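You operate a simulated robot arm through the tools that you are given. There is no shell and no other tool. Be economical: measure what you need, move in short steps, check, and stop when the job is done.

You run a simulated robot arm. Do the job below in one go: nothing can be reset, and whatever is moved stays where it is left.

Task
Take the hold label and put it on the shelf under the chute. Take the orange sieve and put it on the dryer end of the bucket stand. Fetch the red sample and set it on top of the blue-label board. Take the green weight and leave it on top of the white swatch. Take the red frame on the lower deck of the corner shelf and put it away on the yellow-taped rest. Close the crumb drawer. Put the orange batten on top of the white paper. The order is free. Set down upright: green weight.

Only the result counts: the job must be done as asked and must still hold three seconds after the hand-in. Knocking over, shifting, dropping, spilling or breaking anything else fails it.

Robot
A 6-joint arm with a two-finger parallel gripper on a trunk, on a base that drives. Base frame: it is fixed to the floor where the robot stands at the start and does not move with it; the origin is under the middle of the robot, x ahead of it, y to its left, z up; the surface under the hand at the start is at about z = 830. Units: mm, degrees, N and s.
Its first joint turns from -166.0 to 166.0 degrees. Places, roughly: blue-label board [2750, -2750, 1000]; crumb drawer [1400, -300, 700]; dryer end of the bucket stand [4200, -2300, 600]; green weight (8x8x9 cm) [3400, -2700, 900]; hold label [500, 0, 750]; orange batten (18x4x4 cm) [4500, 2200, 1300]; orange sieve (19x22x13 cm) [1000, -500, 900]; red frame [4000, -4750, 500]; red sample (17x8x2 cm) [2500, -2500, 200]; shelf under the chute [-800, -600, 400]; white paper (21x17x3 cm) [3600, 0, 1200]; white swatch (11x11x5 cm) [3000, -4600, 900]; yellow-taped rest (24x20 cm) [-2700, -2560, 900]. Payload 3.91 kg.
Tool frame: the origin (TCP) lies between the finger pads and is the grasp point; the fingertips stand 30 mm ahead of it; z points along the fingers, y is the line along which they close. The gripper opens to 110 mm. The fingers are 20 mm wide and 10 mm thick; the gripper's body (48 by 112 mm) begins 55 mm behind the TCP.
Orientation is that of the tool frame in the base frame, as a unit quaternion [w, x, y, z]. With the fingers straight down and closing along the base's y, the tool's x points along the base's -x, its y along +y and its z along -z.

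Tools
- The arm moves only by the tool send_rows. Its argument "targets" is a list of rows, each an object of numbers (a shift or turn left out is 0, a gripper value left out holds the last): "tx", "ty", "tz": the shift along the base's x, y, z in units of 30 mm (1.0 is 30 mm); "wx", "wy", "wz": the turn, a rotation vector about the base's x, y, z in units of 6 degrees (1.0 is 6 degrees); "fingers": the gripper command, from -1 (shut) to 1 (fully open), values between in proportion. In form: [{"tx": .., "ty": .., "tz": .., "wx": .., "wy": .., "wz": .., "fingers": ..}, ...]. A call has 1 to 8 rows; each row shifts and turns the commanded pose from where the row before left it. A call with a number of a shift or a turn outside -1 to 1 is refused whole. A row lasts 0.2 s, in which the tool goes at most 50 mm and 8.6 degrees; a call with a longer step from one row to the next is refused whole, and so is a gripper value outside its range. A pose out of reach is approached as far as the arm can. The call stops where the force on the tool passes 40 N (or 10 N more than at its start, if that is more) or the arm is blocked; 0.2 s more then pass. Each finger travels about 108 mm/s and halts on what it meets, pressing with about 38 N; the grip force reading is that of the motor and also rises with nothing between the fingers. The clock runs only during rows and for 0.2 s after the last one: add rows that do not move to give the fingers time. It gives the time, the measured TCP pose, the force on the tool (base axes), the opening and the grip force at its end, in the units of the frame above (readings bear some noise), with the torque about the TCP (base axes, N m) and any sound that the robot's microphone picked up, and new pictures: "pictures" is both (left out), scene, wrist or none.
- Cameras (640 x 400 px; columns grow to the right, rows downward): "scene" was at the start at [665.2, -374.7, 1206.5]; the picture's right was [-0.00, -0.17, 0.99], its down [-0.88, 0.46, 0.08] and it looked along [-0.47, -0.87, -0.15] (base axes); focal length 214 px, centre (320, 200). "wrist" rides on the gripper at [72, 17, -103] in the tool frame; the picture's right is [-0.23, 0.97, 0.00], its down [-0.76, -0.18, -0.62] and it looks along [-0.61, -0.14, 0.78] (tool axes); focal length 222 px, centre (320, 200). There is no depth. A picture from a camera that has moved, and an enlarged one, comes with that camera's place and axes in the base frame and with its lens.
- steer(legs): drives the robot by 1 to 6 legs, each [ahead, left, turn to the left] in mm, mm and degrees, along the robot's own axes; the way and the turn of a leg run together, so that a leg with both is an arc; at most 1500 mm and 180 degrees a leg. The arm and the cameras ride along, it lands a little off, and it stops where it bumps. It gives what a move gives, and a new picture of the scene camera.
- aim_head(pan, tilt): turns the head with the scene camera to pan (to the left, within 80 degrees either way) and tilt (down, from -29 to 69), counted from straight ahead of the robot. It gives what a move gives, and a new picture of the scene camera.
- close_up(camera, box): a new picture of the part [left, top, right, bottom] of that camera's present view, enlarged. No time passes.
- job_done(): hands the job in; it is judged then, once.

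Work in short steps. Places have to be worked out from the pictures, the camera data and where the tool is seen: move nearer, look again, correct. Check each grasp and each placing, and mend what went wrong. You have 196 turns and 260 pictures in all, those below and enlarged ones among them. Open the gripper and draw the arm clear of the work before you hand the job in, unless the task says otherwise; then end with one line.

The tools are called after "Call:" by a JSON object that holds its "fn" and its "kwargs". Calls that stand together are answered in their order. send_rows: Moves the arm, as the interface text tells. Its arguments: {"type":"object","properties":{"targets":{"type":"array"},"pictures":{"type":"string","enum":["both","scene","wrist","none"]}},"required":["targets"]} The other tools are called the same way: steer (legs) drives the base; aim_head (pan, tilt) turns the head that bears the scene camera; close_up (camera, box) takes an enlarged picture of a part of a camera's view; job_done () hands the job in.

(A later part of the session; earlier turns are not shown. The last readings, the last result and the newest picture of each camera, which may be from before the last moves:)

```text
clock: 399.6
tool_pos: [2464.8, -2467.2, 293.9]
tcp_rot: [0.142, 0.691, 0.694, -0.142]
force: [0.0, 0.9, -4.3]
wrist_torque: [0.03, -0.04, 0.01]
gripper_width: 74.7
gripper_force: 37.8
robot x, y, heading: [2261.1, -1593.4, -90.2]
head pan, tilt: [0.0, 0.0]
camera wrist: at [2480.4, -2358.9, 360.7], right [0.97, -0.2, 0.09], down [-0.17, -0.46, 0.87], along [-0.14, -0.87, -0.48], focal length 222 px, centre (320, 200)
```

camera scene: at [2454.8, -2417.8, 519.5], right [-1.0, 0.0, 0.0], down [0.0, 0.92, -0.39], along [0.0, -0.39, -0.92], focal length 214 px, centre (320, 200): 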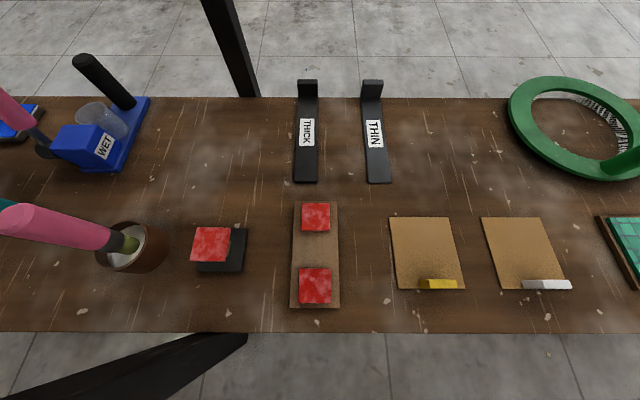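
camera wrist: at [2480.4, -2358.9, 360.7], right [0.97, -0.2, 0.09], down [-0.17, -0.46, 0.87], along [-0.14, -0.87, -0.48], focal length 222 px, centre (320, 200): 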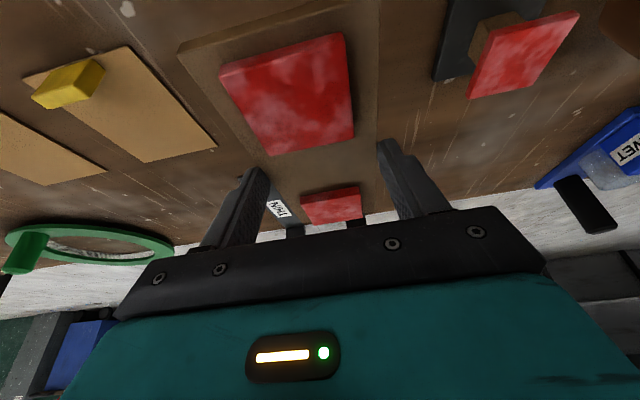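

Held well. I raise, pull back and drive straight out.

Call:
{"fn": "send_rows", "kwargs": {"targets": [{"tz": 1, "ty": 0.4}, {"tz": 1, "ty": 0.8}, {"tz": 1, "ty": 0.8}, {"tz": 1, "ty": 0.8}, {"tz": 0.7, "ty": 0.8}, {"ty": 0.7}], "pictures": "none"}}

Call:
{"fn": "steer", "kwargs": {"legs": [[-460, 0, 0]]}}

```text
clock: 400.9
tool_pos: [2457.0, -2341.7, 435.6]
tcp_rot: [0.142, 0.694, 0.691, -0.142]
force: [-0.8, -0.2, -3.3]
wrist_torque: [0.08, -0.01, -0.02]
gripper_width: 74.5
gripper_force: 38.0
robot x, y, heading: [2257.3, -1597.7, -90.3]
head pan, tilt: [0.0, 0.0]
```

```text
clock: 401.9
tool_pos: [2457.5, -2320.4, 433.3]
tcp_rot: [0.14, 0.694, 0.692, -0.142]
force: [-0.4, -0.6, -3.8]
wrist_torque: [0.04, -0.02, -0.01]
gripper_width: 74.3
gripper_force: 37.5
robot x, y, heading: [2260.5, -1571.1, -90.6]
head pan, tilt: [0.0, 0.0]
stopped in leg 1: the robot was blocked; the commanded pose is now the measured one
camera scene: at [2456.4, -2405.4, 513.9], right [-1.0, 0.0, 0.0], down [0.0, 0.92, -0.39], along [0.0, -0.39, -0.92], focal length 214 px, centre (320, 200)
```

scene: 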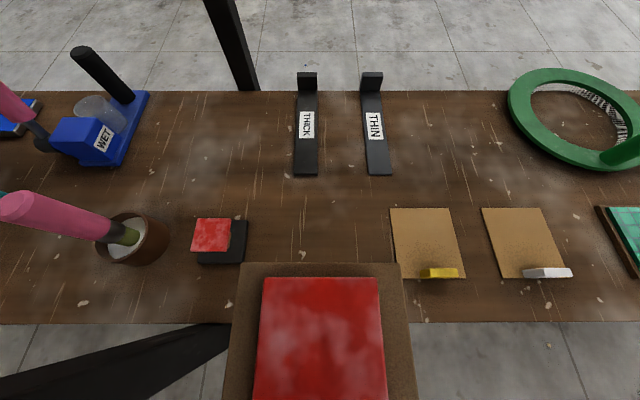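

Blocked while backing: the wrist is probably against the platform corner (x 2485, z 730). I lower the hand 90 mm, shift 35 mm away from it and try again.

Call:
{"fn": "send_rows", "kwargs": {"targets": [{"ty": -0.5, "tz": -0.5}, {"tz": -1}, {"tz": -1, "tx": -0.4}, {"tz": -0.6, "tx": -0.8}], "pictures": "none"}}

Call:
{"fn": "steer", "kwargs": {"legs": [[-460, 0, 0]]}}

```text
clock: 402.9
tool_pos: [2421.8, -2335.6, 340.6]
tcp_rot: [0.141, 0.693, 0.693, -0.141]
force: [1.0, 0.6, -3.4]
wrist_torque: [0.07, 0.04, -0.03]
gripper_width: 74.6
gripper_force: 38.1
robot x, y, heading: [2257.4, -1572.7, -89.9]
head pan, tilt: [0.0, 0.0]
```

```text
clock: 405.6
tool_pos: [2429.4, -1870.7, 340.2]
tcp_rot: [0.141, 0.69, 0.695, -0.143]
force: [0.8, -0.4, -4.5]
wrist_torque: [0.07, -0.01, 0.01]
gripper_width: 74.6
gripper_force: 38.5
robot x, y, heading: [2261.8, -1109.9, -89.6]
head pan, tilt: [0.0, 0.0]
camera scene: at [2429.3, -1956.3, 421.5], right [-1.0, -0.01, 0.0], down [-0.01, 0.92, -0.39], along [0.0, -0.39, -0.92], focal length 214 px, centre (320, 200)
```

scene: 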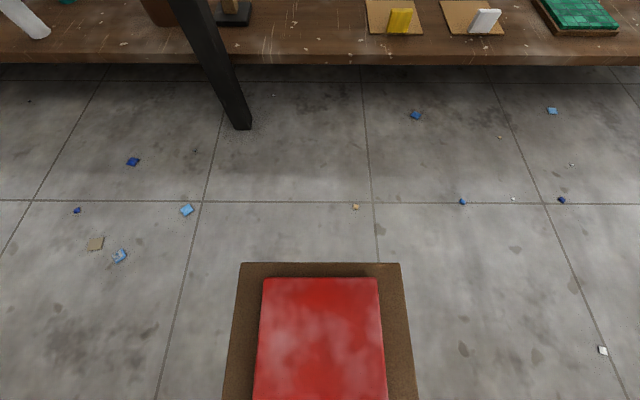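

Out cleanly with the sample. Now I raise the hand high for the blue-label board on the table top.

Call:
{"fn": "send_rows", "kwargs": {"targets": [{"tz": 1}, {"tz": 1}, {"tz": 1}, {"tz": 1}, {"tz": 1}, {"tz": 1}, {"tz": 1}, {"tz": 1}], "pictures": "none"}}

Call:
{"fn": "send_rows", "kwargs": {"targets": [{"tz": 1}, {"tz": 1}, {"tz": 1}, {"tz": 1}, {"tz": 1}, {"tz": 1}, {"tz": 1}, {"tz": 1}], "pictures": "none"}}

Call:
{"fn": "send_rows", "kwargs": {"targets": [{"tz": 1}, {"tz": 1}, {"tz": 1}, {"tz": 1}, {"tz": 1}, {"tz": 1}, {"tz": 1}, {"tz": 1}], "pictures": "none"}}

Call:
{"fn": "send_rows", "kwargs": {"targets": [{"tz": 1, "ty": 0.5}, {"tz": 1, "ty": 0.5}, {"tz": 1, "ty": 0.5}, {"tz": 1, "ty": 0.5}], "pictures": "none"}}

Call:
{"fn": "steer", "kwargs": {"legs": [[0, 400, -0.4]]}}

Call:
{"fn": "aim_head", "kwargs": {"pan": 0, "tilt": -29}}

```text
clock: 407.4
tool_pos: [2428.4, -1869.7, 580.4]
tcp_rot: [0.141, 0.691, 0.695, -0.141]
force: [-0.5, -0.8, -4.9]
wrist_torque: [0.07, 0.04, -0.01]
gripper_width: 74.6
gripper_force: 38.4
robot x, y, heading: [2265.7, -1108.0, -89.8]
head pan, tilt: [0.0, 0.0]
```

```text
clock: 409.2
tool_pos: [2428.7, -1871.1, 821.4]
tcp_rot: [0.141, 0.691, 0.695, -0.14]
force: [1.2, -0.3, -4.0]
wrist_torque: [0.05, -0.04, 0.02]
gripper_width: 74.6
gripper_force: 37.5
robot x, y, heading: [2261.5, -1109.3, -89.7]
head pan, tilt: [0.0, 0.0]
```

```text
clock: 411.0
tool_pos: [2429.1, -1869.7, 1061.4]
tcp_rot: [0.141, 0.691, 0.695, -0.141]
force: [0.0, -0.9, -3.7]
wrist_torque: [0.05, 0.01, 0.01]
gripper_width: 74.6
gripper_force: 37.9
robot x, y, heading: [2262.4, -1110.1, -89.9]
head pan, tilt: [0.0, 0.0]
```

```text
clock: 412.0
tool_pos: [2427.6, -1812.5, 1181.0]
tcp_rot: [0.141, 0.691, 0.695, -0.141]
force: [0.3, -1.0, -4.4]
wrist_torque: [0.08, 0.0, 0.01]
gripper_width: 74.8
gripper_force: 38.1
robot x, y, heading: [2260.9, -1109.5, -90.0]
head pan, tilt: [0.0, 0.0]
```

```text
clock: 414.6
tool_pos: [2827.8, -1813.1, 1180.5]
tcp_rot: [0.141, 0.693, 0.693, -0.143]
force: [0.1, -0.5, -4.2]
wrist_torque: [0.01, 0.0, -0.01]
gripper_width: 74.7
gripper_force: 37.6
robot x, y, heading: [2664.5, -1111.6, -90.0]
head pan, tilt: [0.0, 0.0]
camera scene: at [2827.1, -1898.0, 1260.7], right [-1.0, 0.0, 0.0], down [0.0, 0.92, -0.39], along [0.0, -0.39, -0.92], focal length 214 px, centre (320, 200)
```

scene: 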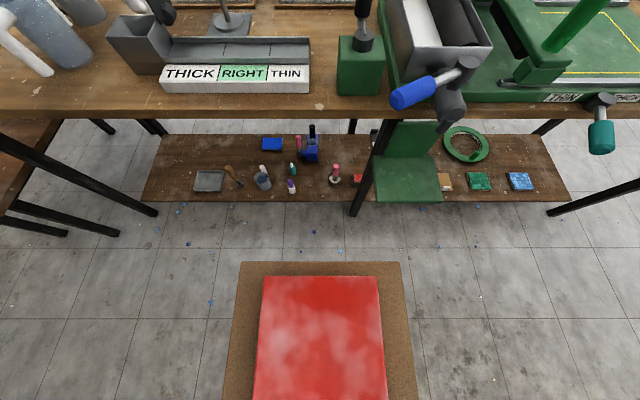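

```text
clock: 415.5
tool_pos: [2826.2, -1812.7, 1181.1]
tcp_rot: [0.141, 0.693, 0.692, -0.143]
force: [0.4, 0.2, -4.2]
wrist_torque: [0.04, 0.0, -0.01]
gripper_width: 74.6
gripper_force: 38.5
robot x, y, heading: [2668.8, -1109.5, -90.4]
head pan, tilt: [0.0, -28.6]
camera scene: at [2827.2, -1925.8, 1297.5], right [-1.0, 0.0, 0.0], down [0.0, 0.62, -0.78], along [0.0, -0.78, -0.62], focal length 214 px, centre (320, 200)
```

scene: 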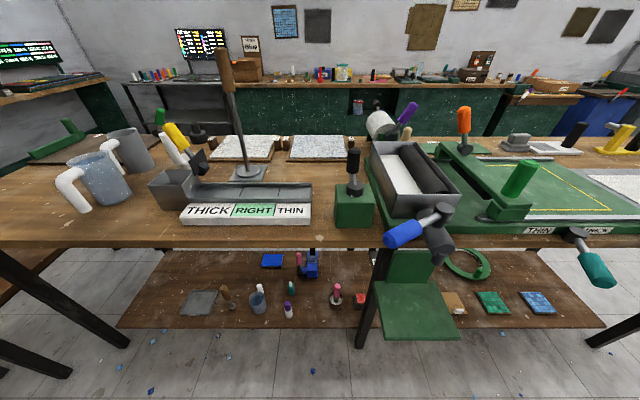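

Call:
{"fn": "close_up", "kwargs": {"camera": "scene", "box": [190, 100, 400, 230]}}

```text
3.05 times, centred on (295, 165) of scene
camera zoom: at [2827.2, -1925.8, 1297.5], right [-1.0, 0.0, 0.0], down [0.0, 0.62, -0.78], along [0.0, -0.78, -0.62], focal length 654 px, centre (396, 307)
```

zoom: 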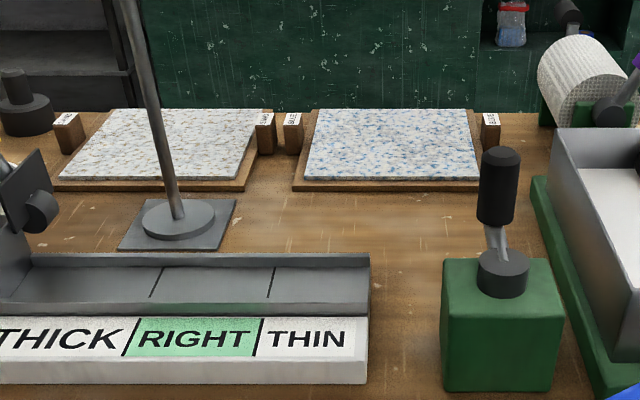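

The blue board's centre is about (2825, −2785), top z ≈ 905, with BLUE blocks at both sides. I move base to x ≈ 2800 and drive in over the table.

Call:
{"fn": "steer", "kwargs": {"legs": [[0, 140, 0.4], [740, 0, 0]]}}

```text
clock: 420.5
tool_pos: [2972.1, -2560.1, 1179.8]
tcp_rot: [0.141, 0.692, 0.694, -0.143]
force: [0.1, 0.5, -4.1]
wrist_torque: [0.03, -0.01, -0.01]
gripper_width: 74.4
gripper_force: 38.0
robot x, y, heading: [2812.0, -1861.9, -90.0]
head pan, tilt: [0.0, -28.6]
camera scene: at [2971.5, -2673.8, 1297.6], right [-1.0, 0.0, 0.0], down [0.0, 0.62, -0.78], along [0.0, -0.78, -0.62], focal length 214 px, centre (320, 200)
```

scene: 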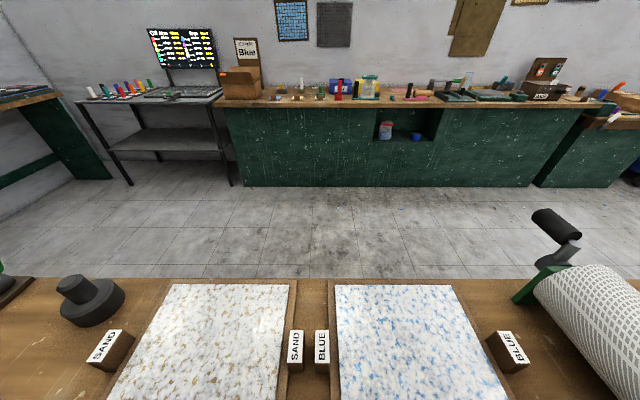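

The hand is at x 2972, clear of the rod; I first shift to x ≈ 2828, then extend over the board centre.

Call:
{"fn": "send_rows", "kwargs": {"targets": [{"tx": -1}, {"tx": -1}, {"tx": -1}, {"tx": -1}, {"tx": -0.8}, {"ty": -1}, {"ty": -1}, {"ty": -1}], "pictures": "none"}}

Call:
{"fn": "send_rows", "kwargs": {"targets": [{"ty": -1}, {"ty": -1}, {"ty": -1}, {"ty": -1}, {"tz": -1}, {"tz": -1}, {"tz": -1}, {"tz": -1}], "pictures": "both"}}

```text
clock: 422.3
tool_pos: [2827.3, -2650.4, 1180.2]
tcp_rot: [0.141, 0.692, 0.694, -0.141]
force: [-0.2, 0.4, -3.4]
wrist_torque: [0.02, -0.02, 0.02]
gripper_width: 74.4
gripper_force: 38.1
robot x, y, heading: [2809.1, -1856.4, -90.0]
head pan, tilt: [0.0, -28.6]
```

```text
clock: 424.1
tool_pos: [2828.5, -2770.6, 1059.9]
tcp_rot: [0.141, 0.692, 0.694, -0.142]
force: [-0.1, 0.5, -3.5]
wrist_torque: [0.06, 0.0, 0.03]
gripper_width: 74.5
gripper_force: 38.0
robot x, y, heading: [2805.8, -1861.8, -90.0]
head pan, tilt: [0.0, -28.6]
camera scene: at [2828.0, -2883.5, 1176.9], right [-1.0, 0.0, 0.0], down [0.0, 0.62, -0.79], along [0.0, -0.79, -0.62], focal length 214 px, centre (320, 200)
camera wrist: at [2843.5, -2662.4, 1126.2], right [0.97, -0.21, 0.09], down [-0.17, -0.46, 0.87], along [-0.14, -0.87, -0.48], focal length 222 px, centre (320, 200)
```

scene: 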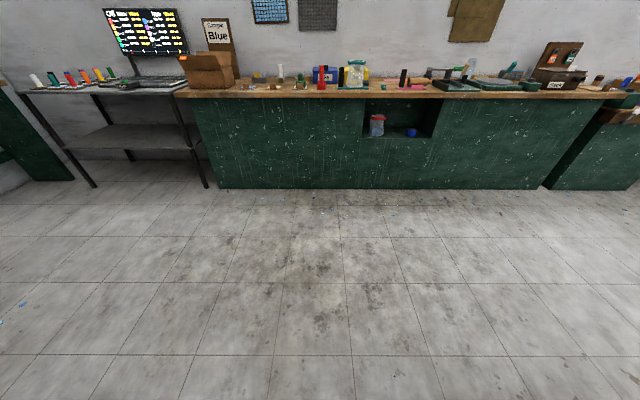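
wrist: 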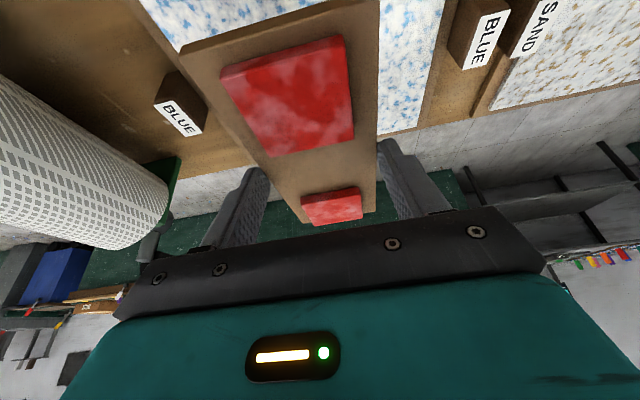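

Sample is over the blue board. I descend to contact.

Call:
{"fn": "send_rows", "kwargs": {"targets": [{"tz": -1}, {"tz": -1}, {"tz": -1}, {"tz": -0.4}, {"tz": -0.3}, {"tz": -0.2}, {"tz": -0.2}, {"tz": -0.2}], "pictures": "wrist"}}

```text
clock: 425.7
tool_pos: [2826.7, -2770.8, 947.7]
tcp_rot: [0.145, 0.691, 0.693, -0.146]
force: [0.2, 0.6, 9.8]
wrist_torque: [0.56, -0.02, -0.06]
gripper_width: 74.2
gripper_force: 38.3
robot x, y, heading: [2808.7, -1856.7, -89.9]
head pan, tilt: [0.0, -28.6]
stopped in row 7: the force on the tool passed its limit at 54 N (the readings are from after the stop); the commanded pose is now the measured one
camera wrist: at [2842.7, -2662.7, 1011.6], right [0.97, -0.2, 0.09], down [-0.18, -0.45, 0.88], along [-0.14, -0.87, -0.47], focal length 222 px, centre (320, 200)
```

wrist: 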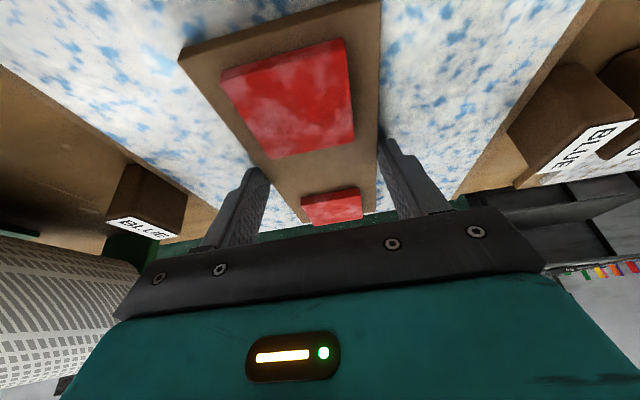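

Contact on the near edge first; I level slightly, then release and rise.

Call:
{"fn": "send_rows", "kwargs": {"targets": [{"wx": 0.15, "tz": -0.05}, {"fingers": 1}, {}, {}, {"tz": 0.5}, {"tz": 1}, {"tz": 1}, {"tz": 1}], "pictures": "wrist"}}

```text
clock: 427.5
tool_pos: [2826.9, -2773.3, 1047.9]
tcp_rot: [0.139, 0.692, 0.694, -0.139]
force: [-0.7, -0.5, 0.5]
wrist_torque: [0.01, 0.02, 0.04]
gripper_width: 110.1
gripper_force: 0.0
robot x, y, heading: [2807.1, -1859.5, -89.7]
head pan, tilt: [0.0, -28.6]
camera wrist: at [2842.5, -2665.7, 1116.1], right [0.97, -0.21, 0.09], down [-0.18, -0.46, 0.87], along [-0.14, -0.86, -0.49], focal length 222 px, centre (320, 200)
```

wrist: 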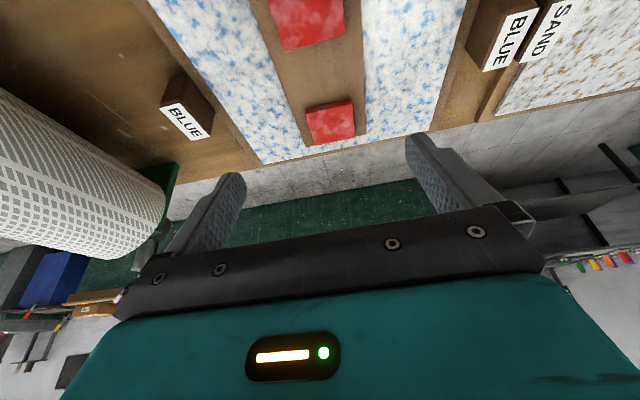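

Released on the board. I rise and look from above to check it.

Call:
{"fn": "send_rows", "kwargs": {"targets": [{"tz": 1}, {"tz": 1}, {"tz": 1}, {"tz": 1, "ty": 1}, {"ty": 1}, {"ty": 1}, {"ty": 1}, {"ty": 1}], "pictures": "none"}}

Call:
{"fn": "aim_head", "kwargs": {"pan": 0, "tilt": 0}}

```text
clock: 429.3
tool_pos: [2827.9, -2621.2, 1169.1]
tcp_rot: [0.139, 0.693, 0.694, -0.14]
force: [0.6, -0.3, 0.1]
wrist_torque: [0.09, -0.01, -0.03]
gripper_width: 110.2
gripper_force: 0.2
robot x, y, heading: [2806.2, -1859.1, -90.1]
head pan, tilt: [0.0, -28.6]
```

```text
clock: 430.2
tool_pos: [2828.3, -2621.0, 1169.7]
tcp_rot: [0.14, 0.692, 0.694, -0.14]
force: [-0.5, -0.1, 0.2]
wrist_torque: [0.01, -0.01, 0.01]
gripper_width: 110.1
gripper_force: 0.0
robot x, y, heading: [2808.7, -1857.8, -89.9]
head pan, tilt: [0.0, 0.0]
camera scene: at [2827.4, -2707.2, 1249.7], right [-1.0, 0.0, 0.0], down [0.0, 0.92, -0.39], along [0.0, -0.39, -0.92], focal length 214 px, centre (320, 200)
```

scene: 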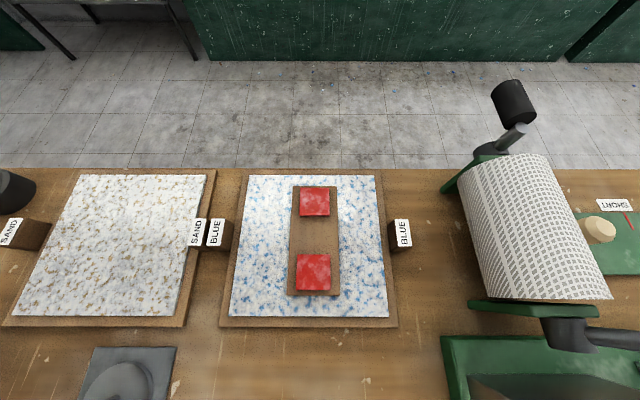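

The sample lies squarely on the blue board. Last item: the orange batten. I retract, back off and head for the east side, facing +y.

Call:
{"fn": "send_rows", "kwargs": {"targets": [{"ty": 1}, {"ty": 1}, {"ty": 1}, {"ty": 1}, {"ty": 1}, {"ty": 1}, {"ty": 1}, {"ty": 1}], "pictures": "none"}}

Call:
{"fn": "steer", "kwargs": {"legs": [[-500, 0, 0], [0, 0, 90], [1500, 0, 0], [300, 0, 0], [0, 0, 90]]}}

Call:
{"fn": "send_rows", "kwargs": {"targets": [{"wx": 1}, {"wx": 1}, {"wx": 1}, {"wx": 1}, {"wx": 1}, {"wx": 1}, {"wx": 1}], "pictures": "scene"}}

```text
clock: 432.0
tool_pos: [2826.0, -2380.6, 1169.6]
tcp_rot: [0.14, 0.692, 0.694, -0.14]
force: [0.7, 0.5, 0.1]
wrist_torque: [0.04, 0.01, 0.01]
gripper_width: 110.3
gripper_force: 0.0
robot x, y, heading: [2808.9, -1857.5, -89.9]
head pan, tilt: [0.0, 0.0]
```

```text
clock: 450.9
tool_pos: [4574.1, -877.9, 1169.9]
tcp_rot: [0.144, -0.675, 0.711, 0.136]
force: [-0.5, 0.2, -0.2]
wrist_torque: [0.03, 0.01, -0.01]
gripper_width: 110.2
gripper_force: 0.1
robot x, y, heading: [4566.8, -1396.9, 87.1]
head pan, tilt: [0.0, 0.0]
camera scene: at [4578.2, -791.8, 1249.1], right [1.0, -0.05, 0.0], down [-0.05, -0.92, -0.39], along [0.02, 0.39, -0.92], focal length 214 px, centre (320, 200)
```

scene: 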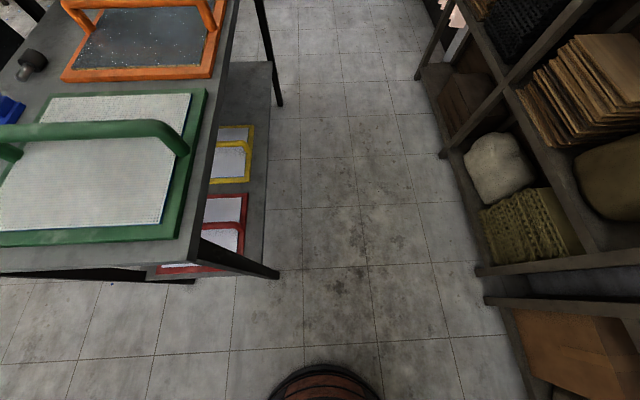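

```text
clock: 452.5
tool_pos: [4573.7, -878.1, 1169.7]
tcp_rot: [0.377, -0.58, 0.613, 0.382]
force: [-0.2, 0.1, -0.9]
wrist_torque: [0.02, -0.01, 0.0]
gripper_width: 110.0
gripper_force: 0.1
robot x, y, heading: [4566.4, -1403.1, 87.2]
head pan, tilt: [0.0, 0.0]
camera scene: at [4577.4, -867.5, 1286.1], right [1.0, -0.04, -0.03], down [-0.04, -0.42, -0.9], along [0.02, 0.91, -0.42], focal length 214 px, centre (320, 200)
```

scene: 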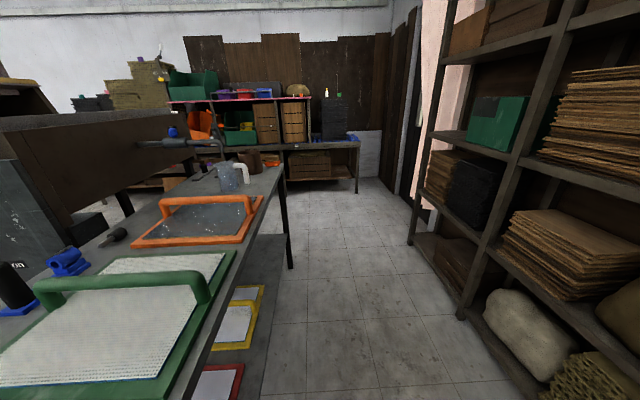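

Call:
{"fn": "close_up", "kwargs": {"camera": "scene", "box": [150, 70, 370, 210]}}

Call:
{"fn": "close_up", "kwargs": {"camera": "scene", "box": [0, 180, 280, 400]}}

```text
2.86 times, centred on (260, 140) of scene
camera zoom: at [4577.4, -867.5, 1286.1], right [1.0, -0.04, -0.03], down [-0.04, -0.42, -0.9], along [0.02, 0.91, -0.42], focal length 613 px, centre (491, 371)
```

zoom: 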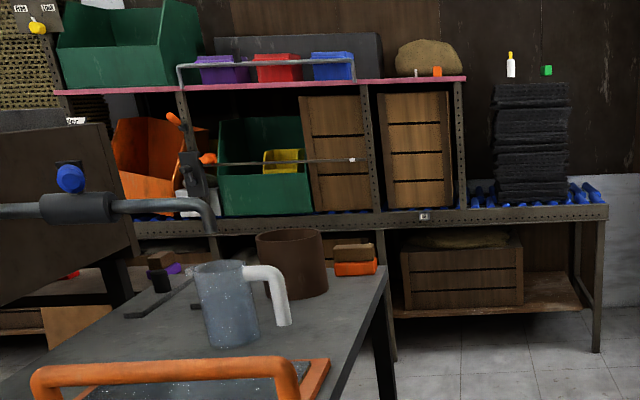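

```text
1.82 times, centred on (140, 290) of scene
camera zoom: at [4577.4, -867.5, 1286.1], right [1.0, -0.04, -0.03], down [-0.04, -0.42, -0.9], along [0.02, 0.91, -0.42], focal length 390 px, centre (647, 36)
```

zoom: 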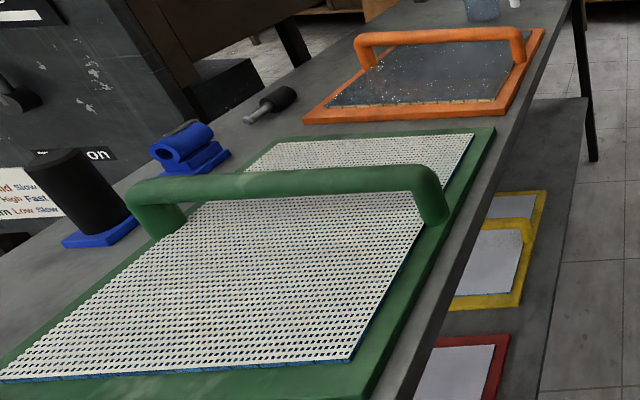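

The orange batten lies end-on atop the pink rack shelf near (4446, 2200, 1330). I drive up the aisle toward it.

Call:
{"fn": "steer", "kwargs": {"legs": [[0, -290, 2.8], [1500, 0, 0], [800, 0, 0]]}}

```text
clock: 465.4
tool_pos: [4929.0, 1417.7, 1169.5]
tcp_rot: [0.374, -0.582, 0.612, 0.383]
force: [0.0, -0.1, -0.1]
wrist_torque: [0.03, 0.03, 0.03]
gripper_width: 109.7
gripper_force: 0.1
robot x, y, heading: [4922.7, 894.5, 87.5]
head pan, tilt: [0.0, 0.0]
camera scene: at [4932.3, 1429.0, 1286.1], right [1.0, -0.03, -0.03], down [-0.04, -0.43, -0.9], along [0.01, 0.9, -0.43], focal length 214 px, centre (320, 200)
```

scene: 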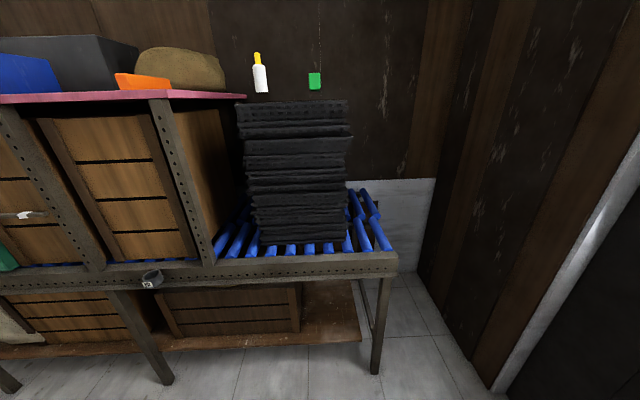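

I shift left 470 mm and forward 250 mm, then raise the hand to batten height.

Call:
{"fn": "steer", "kwargs": {"legs": [[0, 460, 2.5], [250, 0, 0]]}}

Call:
{"fn": "send_rows", "kwargs": {"targets": [{"tz": 1, "wx": 0.5}, {"tz": 1, "wx": 0.5}, {"tz": 1, "wx": 0.5}, {"tz": 1, "wx": 0.5}, {"tz": 1}, {"tz": 1}, {"tz": 1}], "pictures": "scene"}}

```text
clock: 469.6
tool_pos: [4437.1, 1677.4, 1170.1]
tcp_rot: [-0.364, 0.599, -0.595, -0.393]
force: [-0.7, 0.0, 0.3]
wrist_torque: [-0.02, -0.01, 0.0]
gripper_width: 110.1
gripper_force: 0.1
robot x, y, heading: [4462.6, 1156.9, 90.5]
head pan, tilt: [0.0, 0.0]
camera scene: at [4439.7, 1687.7, 1286.1], right [1.0, 0.03, -0.03], down [-0.02, -0.43, -0.9], along [-0.04, 0.9, -0.43], focal length 214 px, centre (320, 200)
```

scene: 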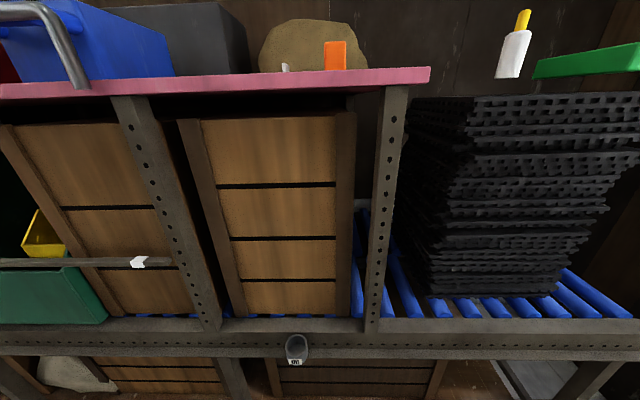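

```text
clock: 471.2
tool_pos: [4436.8, 1677.2, 1379.7]
tcp_rot: [-0.423, 0.558, -0.55, -0.454]
force: [-0.4, -0.9, 0.7]
wrist_torque: [0.01, 0.01, 0.02]
gripper_width: 110.0
gripper_force: 0.1
robot x, y, heading: [4462.6, 1155.6, 90.6]
head pan, tilt: [0.0, 0.0]
camera scene: at [4439.6, 1663.6, 1496.2], right [1.0, 0.03, -0.03], down [-0.02, -0.23, -0.97], along [-0.04, 0.97, -0.23], focal length 214 px, centre (320, 200)
```

scene: 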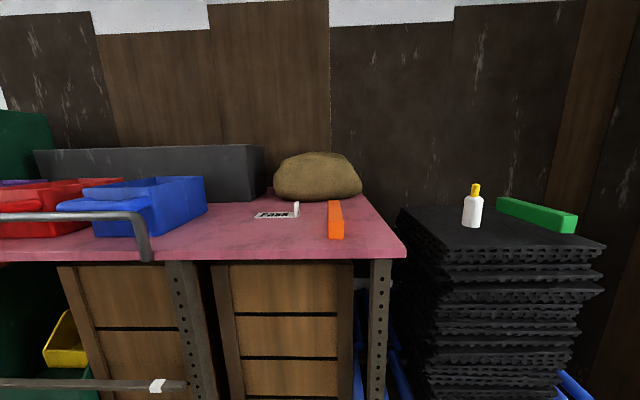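

Call:
{"fn": "close_up", "kwargs": {"camera": "scene", "box": [230, 140, 430, 265]}}

```text
3.20 times, centred on (330, 202) of scene
camera zoom: at [4439.6, 1663.6, 1496.2], right [1.0, 0.03, -0.03], down [-0.02, -0.23, -0.97], along [-0.04, 0.97, -0.23], focal length 686 px, centre (288, 192)
```

zoom: 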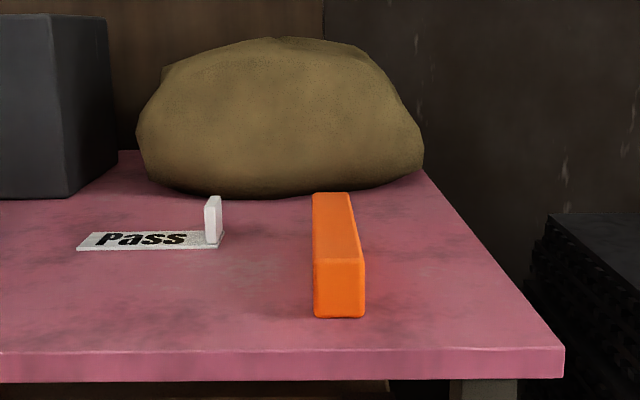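

Batten: centre (4457, 2245, 1300), 40 mm wide, aligned with y, on a shelf at z ≈ 1280. I drive 280 mm closer, set pitch near 62° and approach.

Call:
{"fn": "steer", "kwargs": {"legs": [[280, 0, -0.5]]}}

Call:
{"fn": "send_rows", "kwargs": {"targets": [{"ty": 0.8, "tx": 0.2, "wx": -0.9}, {"ty": 0.8, "tx": 0.2, "wx": -0.8}, {"ty": 0.8, "tx": 0.2, "wx": -0.8}, {"ty": 0.8}, {"ty": 0.8}, {"ty": 0.7}], "pictures": "both"}}

```text
clock: 473.2
tool_pos: [4441.7, 1954.2, 1378.5]
tcp_rot: [-0.427, 0.554, -0.554, -0.451]
force: [-0.3, -0.6, 0.4]
wrist_torque: [-0.02, 0.0, -0.02]
gripper_width: 109.9
gripper_force: 0.0
robot x, y, heading: [4463.7, 1431.1, 89.7]
head pan, tilt: [0.0, 0.0]
camera scene: at [4444.0, 1940.4, 1496.1], right [1.0, 0.02, -0.03], down [-0.02, -0.23, -0.97], along [-0.03, 0.97, -0.23], focal length 214 px, centre (320, 200)
```

scene: 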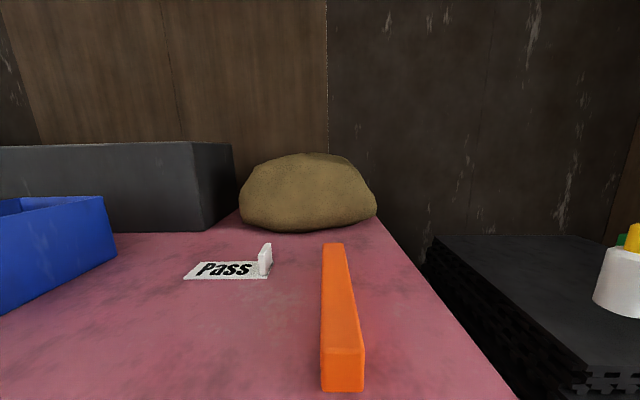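

```text
clock: 474.6
tool_pos: [4459.0, 2095.3, 1378.1]
tcp_rot: [0.35, -0.606, 0.608, 0.374]
force: [0.6, -0.9, 0.3]
wrist_torque: [0.0, 0.02, 0.0]
gripper_width: 109.8
gripper_force: 0.1
robot x, y, heading: [4465.4, 1433.2, 89.9]
head pan, tilt: [0.0, 0.0]
camera scene: at [4462.0, 2112.2, 1494.2], right [1.0, 0.01, -0.03], down [-0.02, -0.47, -0.88], along [-0.03, 0.88, -0.47], focal length 214 px, centre (320, 200)
camera wrist: at [4442.5, 1970.3, 1363.5], right [-0.97, 0.09, 0.23], down [0.21, -0.19, 0.96], along [0.13, 0.98, 0.16], focal length 222 px, centre (320, 200)
```

scene: 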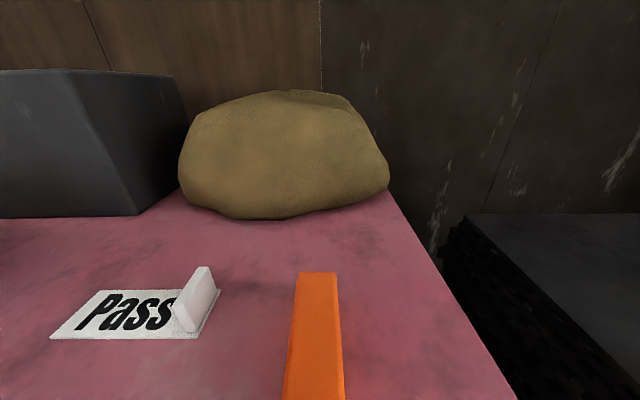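
wrist: 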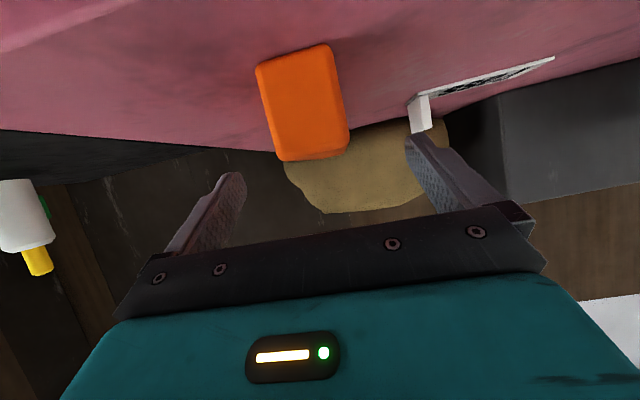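

Triangulation: batten y 2067–2244, z 1316–1355, x ≈ 4455. I move to TCP (4455, 2148, 1345) and close.

Call:
{"fn": "send_rows", "kwargs": {"targets": [{"tx": -0.13, "ty": 0.9}, {"ty": 0.9, "tz": -0.4}, {"tz": -0.4}, {"tz": -0.3}, {"fingers": -1}, {}, {}, {}], "pictures": "wrist"}}

```text
clock: 475.6
tool_pos: [4456.5, 2147.8, 1356.2]
tcp_rot: [0.355, -0.603, 0.605, 0.379]
force: [-0.9, 0.5, 12.6]
wrist_torque: [-0.74, -0.21, -0.03]
gripper_width: 109.8
gripper_force: 0.0
robot x, y, heading: [4460.7, 1435.0, 90.2]
head pan, tilt: [0.0, 0.0]
stopped in row 4: the force on the tool passed its limit at 53 N (the readings are from after the stop); the commanded pose is now the measured one
camera wrist: at [4438.9, 2022.7, 1339.6], right [-0.97, 0.09, 0.23], down [0.21, -0.2, 0.96], along [0.13, 0.98, 0.17], focal length 222 px, centre (320, 200)
```

wrist: 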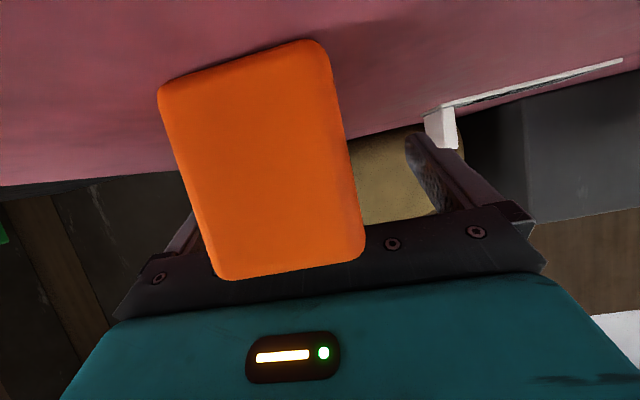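

The gripper body touched the batten's top. I rise, steepen the tool by 14°, and go down again.

Call:
{"fn": "send_rows", "kwargs": {"targets": [{"tz": 0.7}, {"wx": -0.8}, {"wx": -0.8}, {"wx": -0.7}, {"tz": -0.4}, {"tz": -0.3}, {"tz": -0.2}], "pictures": "wrist"}}

```text
clock: 477.1
tool_pos: [4454.9, 2147.4, 1348.5]
tcp_rot: [0.281, -0.641, 0.647, 0.303]
force: [1.5, 11.9, 21.4]
wrist_torque: [0.7, -1.27, 0.67]
gripper_width: 110.0
gripper_force: 0.0
robot x, y, heading: [4463.3, 1430.3, 90.3]
head pan, tilt: [0.0, 0.0]
camera wrist: at [4438.7, 2023.0, 1363.3], right [-0.97, 0.14, 0.2], down [0.21, 0.04, 0.98], along [0.13, 0.99, -0.07], focal length 222 px, centre (320, 200)
```

wrist: 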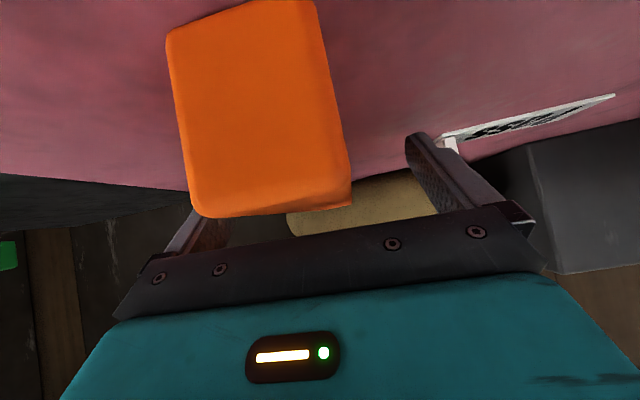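

Tips touch the shelf; I raise 3 mm and close.

Call:
{"fn": "send_rows", "kwargs": {"targets": [{"tz": 0.15}, {"fingers": -1}, {}, {}, {}], "pictures": "wrist"}}

```text
clock: 478.4
tool_pos: [4455.4, 2147.2, 1352.4]
tcp_rot: [0.278, -0.643, 0.647, 0.302]
force: [0.0, -0.7, -0.2]
wrist_torque: [-0.01, 0.03, 0.03]
gripper_width: 31.5
gripper_force: 37.7
robot x, y, heading: [4461.1, 1432.1, 90.2]
head pan, tilt: [0.0, 0.0]
camera wrist: at [4438.6, 2022.9, 1367.0], right [-0.97, 0.14, 0.2], down [0.21, 0.04, 0.98], along [0.13, 0.99, -0.07], focal length 222 px, centre (320, 200)
```

wrist: 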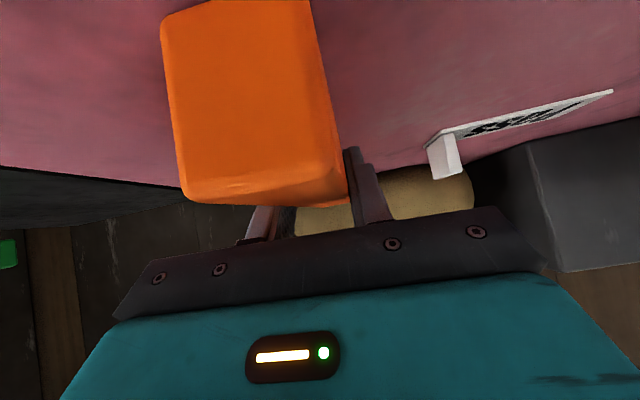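

Gripped at 31.5 mm. I lift and pull back.

Call:
{"fn": "send_rows", "kwargs": {"targets": [{"tz": 0.3}, {"tz": 0.6}, {"tz": 0.8}, {"ty": -0.5}, {"ty": -1}, {"ty": -1}, {"ty": -1}], "pictures": "both"}}

```text
clock: 479.9
tool_pos: [4457.8, 2042.0, 1403.0]
tcp_rot: [0.279, -0.642, 0.647, 0.302]
force: [-0.2, 0.2, -2.1]
wrist_torque: [-0.01, 0.01, 0.01]
gripper_width: 31.6
gripper_force: 38.2
robot x, y, heading: [4464.4, 1431.6, 90.3]
head pan, tilt: [0.0, 0.0]
camera scene: at [4460.1, 2085.7, 1511.9], right [1.0, 0.01, -0.03], down [-0.02, -0.66, -0.75], along [-0.03, 0.75, -0.66], focal length 214 px, centre (320, 200)
camera wrist: at [4440.7, 1917.6, 1417.6], right [-0.97, 0.14, 0.2], down [0.21, 0.04, 0.98], along [0.13, 0.99, -0.07], focal length 222 px, centre (320, 200)
```

scene: 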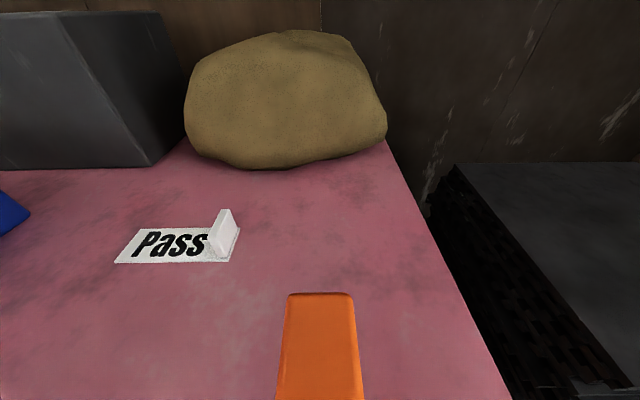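
wrist: 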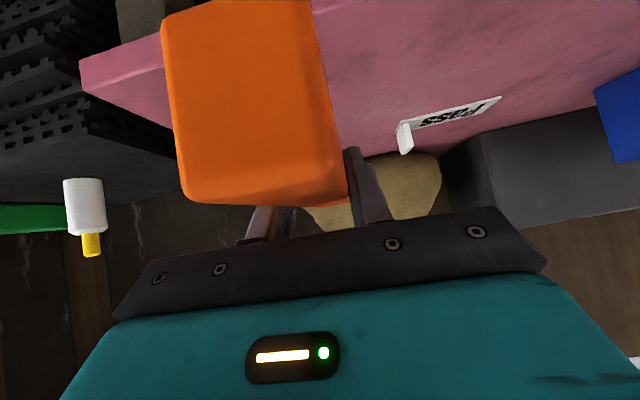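

The batten is held. I back off and turn left to search for the white paper.

Call:
{"fn": "steer", "kwargs": {"legs": [[-330, 0, 0], [0, 0, 60]]}}

```text
clock: 484.8
tool_pos: [3928.8, 1397.6, 1403.3]
tcp_rot: [-0.089, 0.88, -0.236, -0.402]
force: [0.0, 0.5, -0.9]
wrist_torque: [-0.01, 0.01, -0.01]
gripper_width: 31.4
gripper_force: 38.0
robot x, y, heading: [4460.5, 1099.6, 150.4]
head pan, tilt: [0.0, 0.0]
camera scene: at [3891.9, 1422.8, 1512.5], right [0.49, 0.87, -0.03], down [0.57, -0.34, -0.75], along [-0.66, 0.35, -0.66], focal length 214 px, centre (320, 200)
```

scene: 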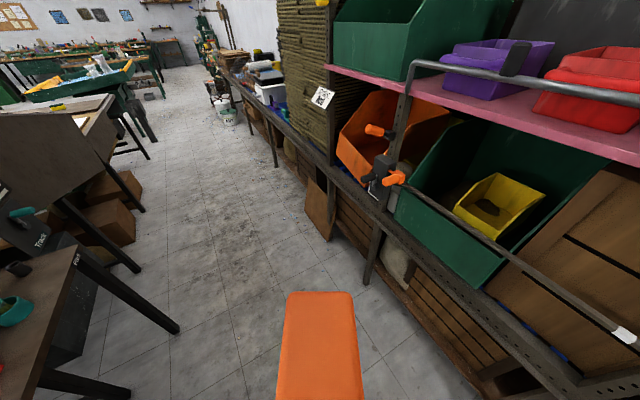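

Call:
{"fn": "steer", "kwargs": {"legs": [[0, 0, 55]]}}

Call:
{"fn": "aim_head", "kwargs": {"pan": 0, "tilt": -25}}

```text
clock: 487.6
tool_pos: [3905.2, 849.1, 1403.1]
tcp_rot: [0.101, 0.893, 0.186, -0.397]
force: [0.3, -0.1, -1.3]
wrist_torque: [-0.01, 0.0, 0.01]
gripper_width: 31.7
gripper_force: 37.3
robot x, y, heading: [4461.6, 1100.9, -156.2]
head pan, tilt: [0.0, 0.0]
camera scene: at [3864.2, 834.8, 1512.5], right [-0.41, 0.91, -0.03], down [0.61, 0.25, -0.75], along [-0.67, -0.33, -0.66], focal length 214 px, centre (320, 200)
```

scene: 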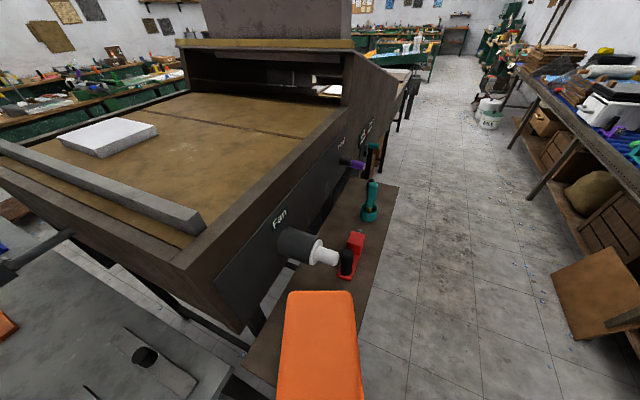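

```text
clock: 488.5
tool_pos: [3905.5, 848.4, 1403.5]
tcp_rot: [0.101, 0.892, 0.186, -0.398]
force: [-0.4, 0.2, -1.3]
wrist_torque: [-0.02, 0.04, 0.02]
gripper_width: 31.8
gripper_force: 38.2
robot x, y, heading: [4461.0, 1101.2, -156.1]
head pan, tilt: [0.0, -25.0]
camera scene: at [3855.0, 832.1, 1551.7], right [-0.41, 0.91, -0.03], down [0.27, 0.09, -0.96], along [-0.87, -0.4, -0.29], focal length 214 px, centre (320, 200)
```

scene: 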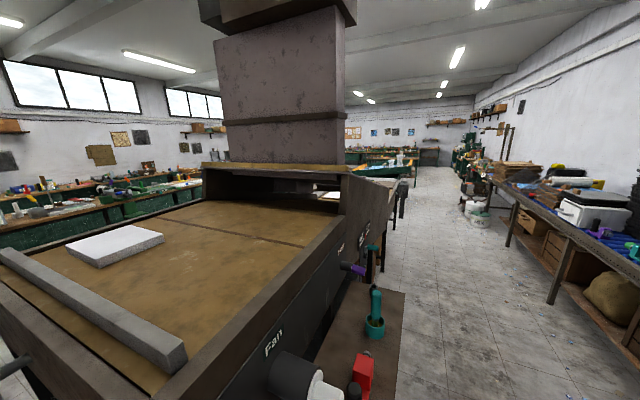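

The white paper block lies on the dryer bed near (3540, −130, ~1200), best reached from the south aisle. I drive back down the aisle and face it.

Call:
{"fn": "steer", "kwargs": {"legs": [[0, 0, 66], [0, 440, 0], [1500, 0, 0], [900, 0, 0], [0, 0, -178], [0, 1350, 0]]}}

```text
clock: 519.0
tool_pos: [3568.8, -614.3, 1403.3]
tcp_rot: [0.285, -0.629, 0.66, 0.296]
force: [-0.4, 0.1, -1.1]
wrist_torque: [-0.01, 0.07, 0.0]
gripper_width: 31.6
gripper_force: 37.8
robot x, y, heading: [3548.9, -1221.3, 87.8]
head pan, tilt: [0.0, -25.0]
camera scene: at [3575.3, -561.3, 1551.8], right [1.0, -0.03, -0.03], down [-0.04, -0.28, -0.96], along [0.02, 0.96, -0.28], focal length 214 px, centre (320, 200)
```

scene: 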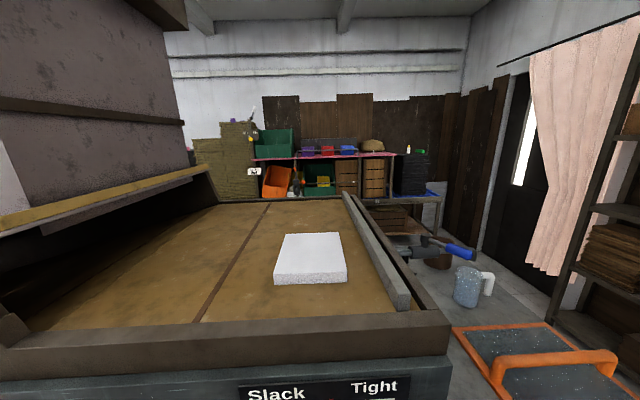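

Call:
{"fn": "close_up", "kwargs": {"camera": "scene", "box": [230, 200, 400, 310]}}

```text
3.64 times, centred on (315, 255) of scene
camera zoom: at [3575.3, -561.3, 1551.8], right [1.0, -0.03, -0.03], down [-0.04, -0.28, -0.96], along [0.02, 0.96, -0.28], focal length 780 px, centre (338, 0)
```

zoom: 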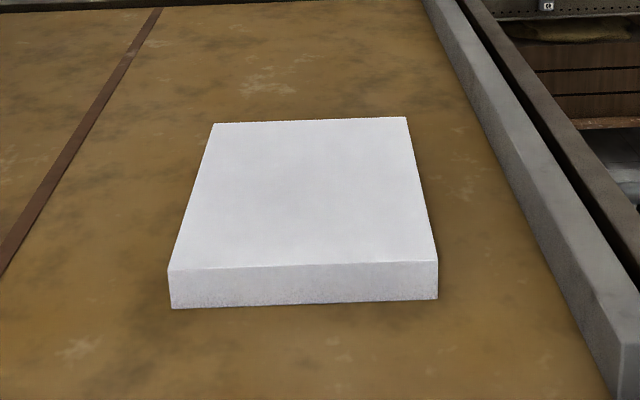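

The paper's top is at z ≈ 1258, centred at (3558, −35), 170 × 210 mm. I drive 300 mm in, then extend over it.

Call:
{"fn": "steer", "kwargs": {"legs": [[300, 0, 2]]}}

```text
clock: 521.1
tool_pos: [3551.9, -308.8, 1402.7]
tcp_rot: [0.279, -0.641, 0.648, 0.301]
force: [0.3, 0.1, -1.6]
wrist_torque: [-0.02, -0.02, 0.0]
gripper_width: 31.5
gripper_force: 37.8
robot x, y, heading: [3558.3, -917.6, 90.0]
head pan, tilt: [0.0, -25.0]
camera scene: at [3555.7, -256.2, 1551.8], right [1.0, 0.0, -0.03], down [-0.03, -0.28, -0.96], along [-0.01, 0.96, -0.28], focal length 214 px, centre (320, 200)
```

scene: 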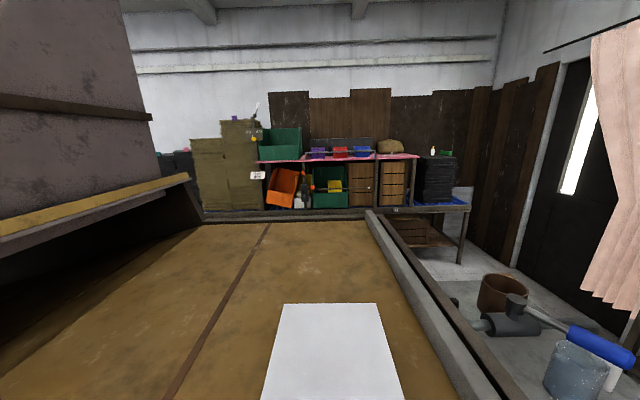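

Confirmed. I extend over the paper and begin descending.

Call:
{"fn": "send_rows", "kwargs": {"targets": [{"ty": 1, "tx": 0.25}, {"ty": 1}, {"ty": 1}, {"ty": 1}, {"ty": 1}, {"ty": 1}, {"ty": 1}, {"ty": 1}], "pictures": "none"}}

Call:
{"fn": "send_rows", "kwargs": {"targets": [{"ty": 0.85, "tz": -0.8}, {"tz": -0.8}, {"tz": -0.8}], "pictures": "both"}}

```text
clock: 522.9
tool_pos: [3560.0, -69.2, 1406.7]
tcp_rot: [0.279, -0.641, 0.648, 0.301]
force: [-0.4, -0.8, -0.6]
wrist_torque: [0.04, 0.0, -0.02]
gripper_width: 31.6
gripper_force: 38.0
robot x, y, heading: [3551.9, -919.2, 89.7]
head pan, tilt: [0.0, -25.0]
```

```text
clock: 523.7
tool_pos: [3558.1, -42.7, 1331.0]
tcp_rot: [0.279, -0.641, 0.648, 0.301]
force: [-0.1, -0.1, -0.9]
wrist_torque: [0.05, 0.01, 0.03]
gripper_width: 31.9
gripper_force: 38.6
robot x, y, heading: [3551.0, -918.5, 89.7]
head pan, tilt: [0.0, -25.0]
camera scene: at [3562.6, 10.1, 1480.8], right [1.0, 0.0, -0.03], down [-0.03, -0.29, -0.96], along [-0.01, 0.96, -0.28], focal length 214 px, centre (320, 200)
camera wrist: at [3541.8, -167.4, 1347.2], right [-0.97, 0.15, 0.2], down [0.21, 0.04, 0.98], along [0.13, 0.99, -0.07], focal length 222 px, centre (320, 200)
```

scene: 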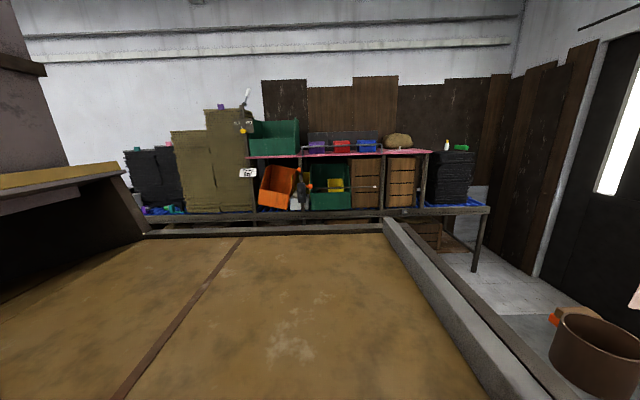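
wrist: 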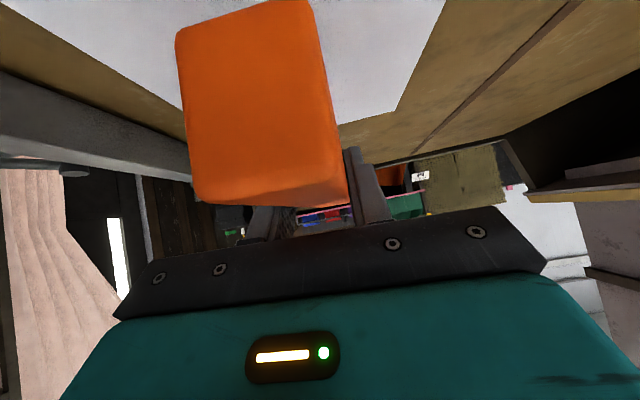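

Batten is over the paper. I lower to contact.

Call:
{"fn": "send_rows", "kwargs": {"targets": [{"tz": -0.5}, {"tz": -0.3}, {"tz": -0.2}, {"tz": -0.15}, {"tz": -0.15}, {"tz": -0.15}, {"tz": -0.15}], "pictures": "wrist"}}

```text
clock: 525.3
tool_pos: [3558.4, -45.9, 1287.8]
tcp_rot: [0.281, -0.641, 0.647, 0.303]
force: [-0.4, 10.3, 31.1]
wrist_torque: [-0.4, -0.48, -0.19]
gripper_width: 31.9
gripper_force: 37.9
robot x, y, heading: [3552.1, -920.6, 89.7]
head pan, tilt: [0.0, -25.0]
camera wrist: at [3541.7, -169.9, 1300.7], right [-0.97, 0.14, 0.2], down [0.21, 0.03, 0.98], along [0.13, 0.99, -0.06], focal length 222 px, centre (320, 200)
```

wrist: 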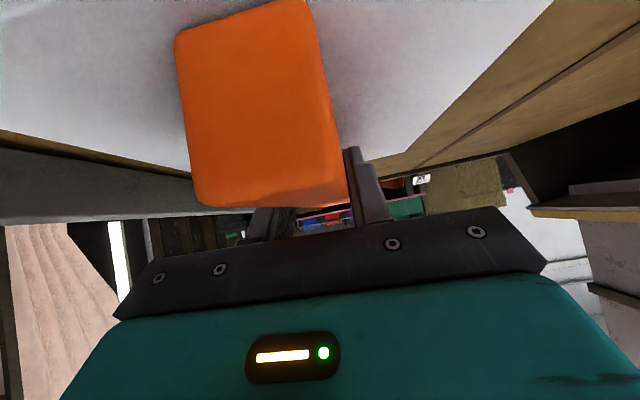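

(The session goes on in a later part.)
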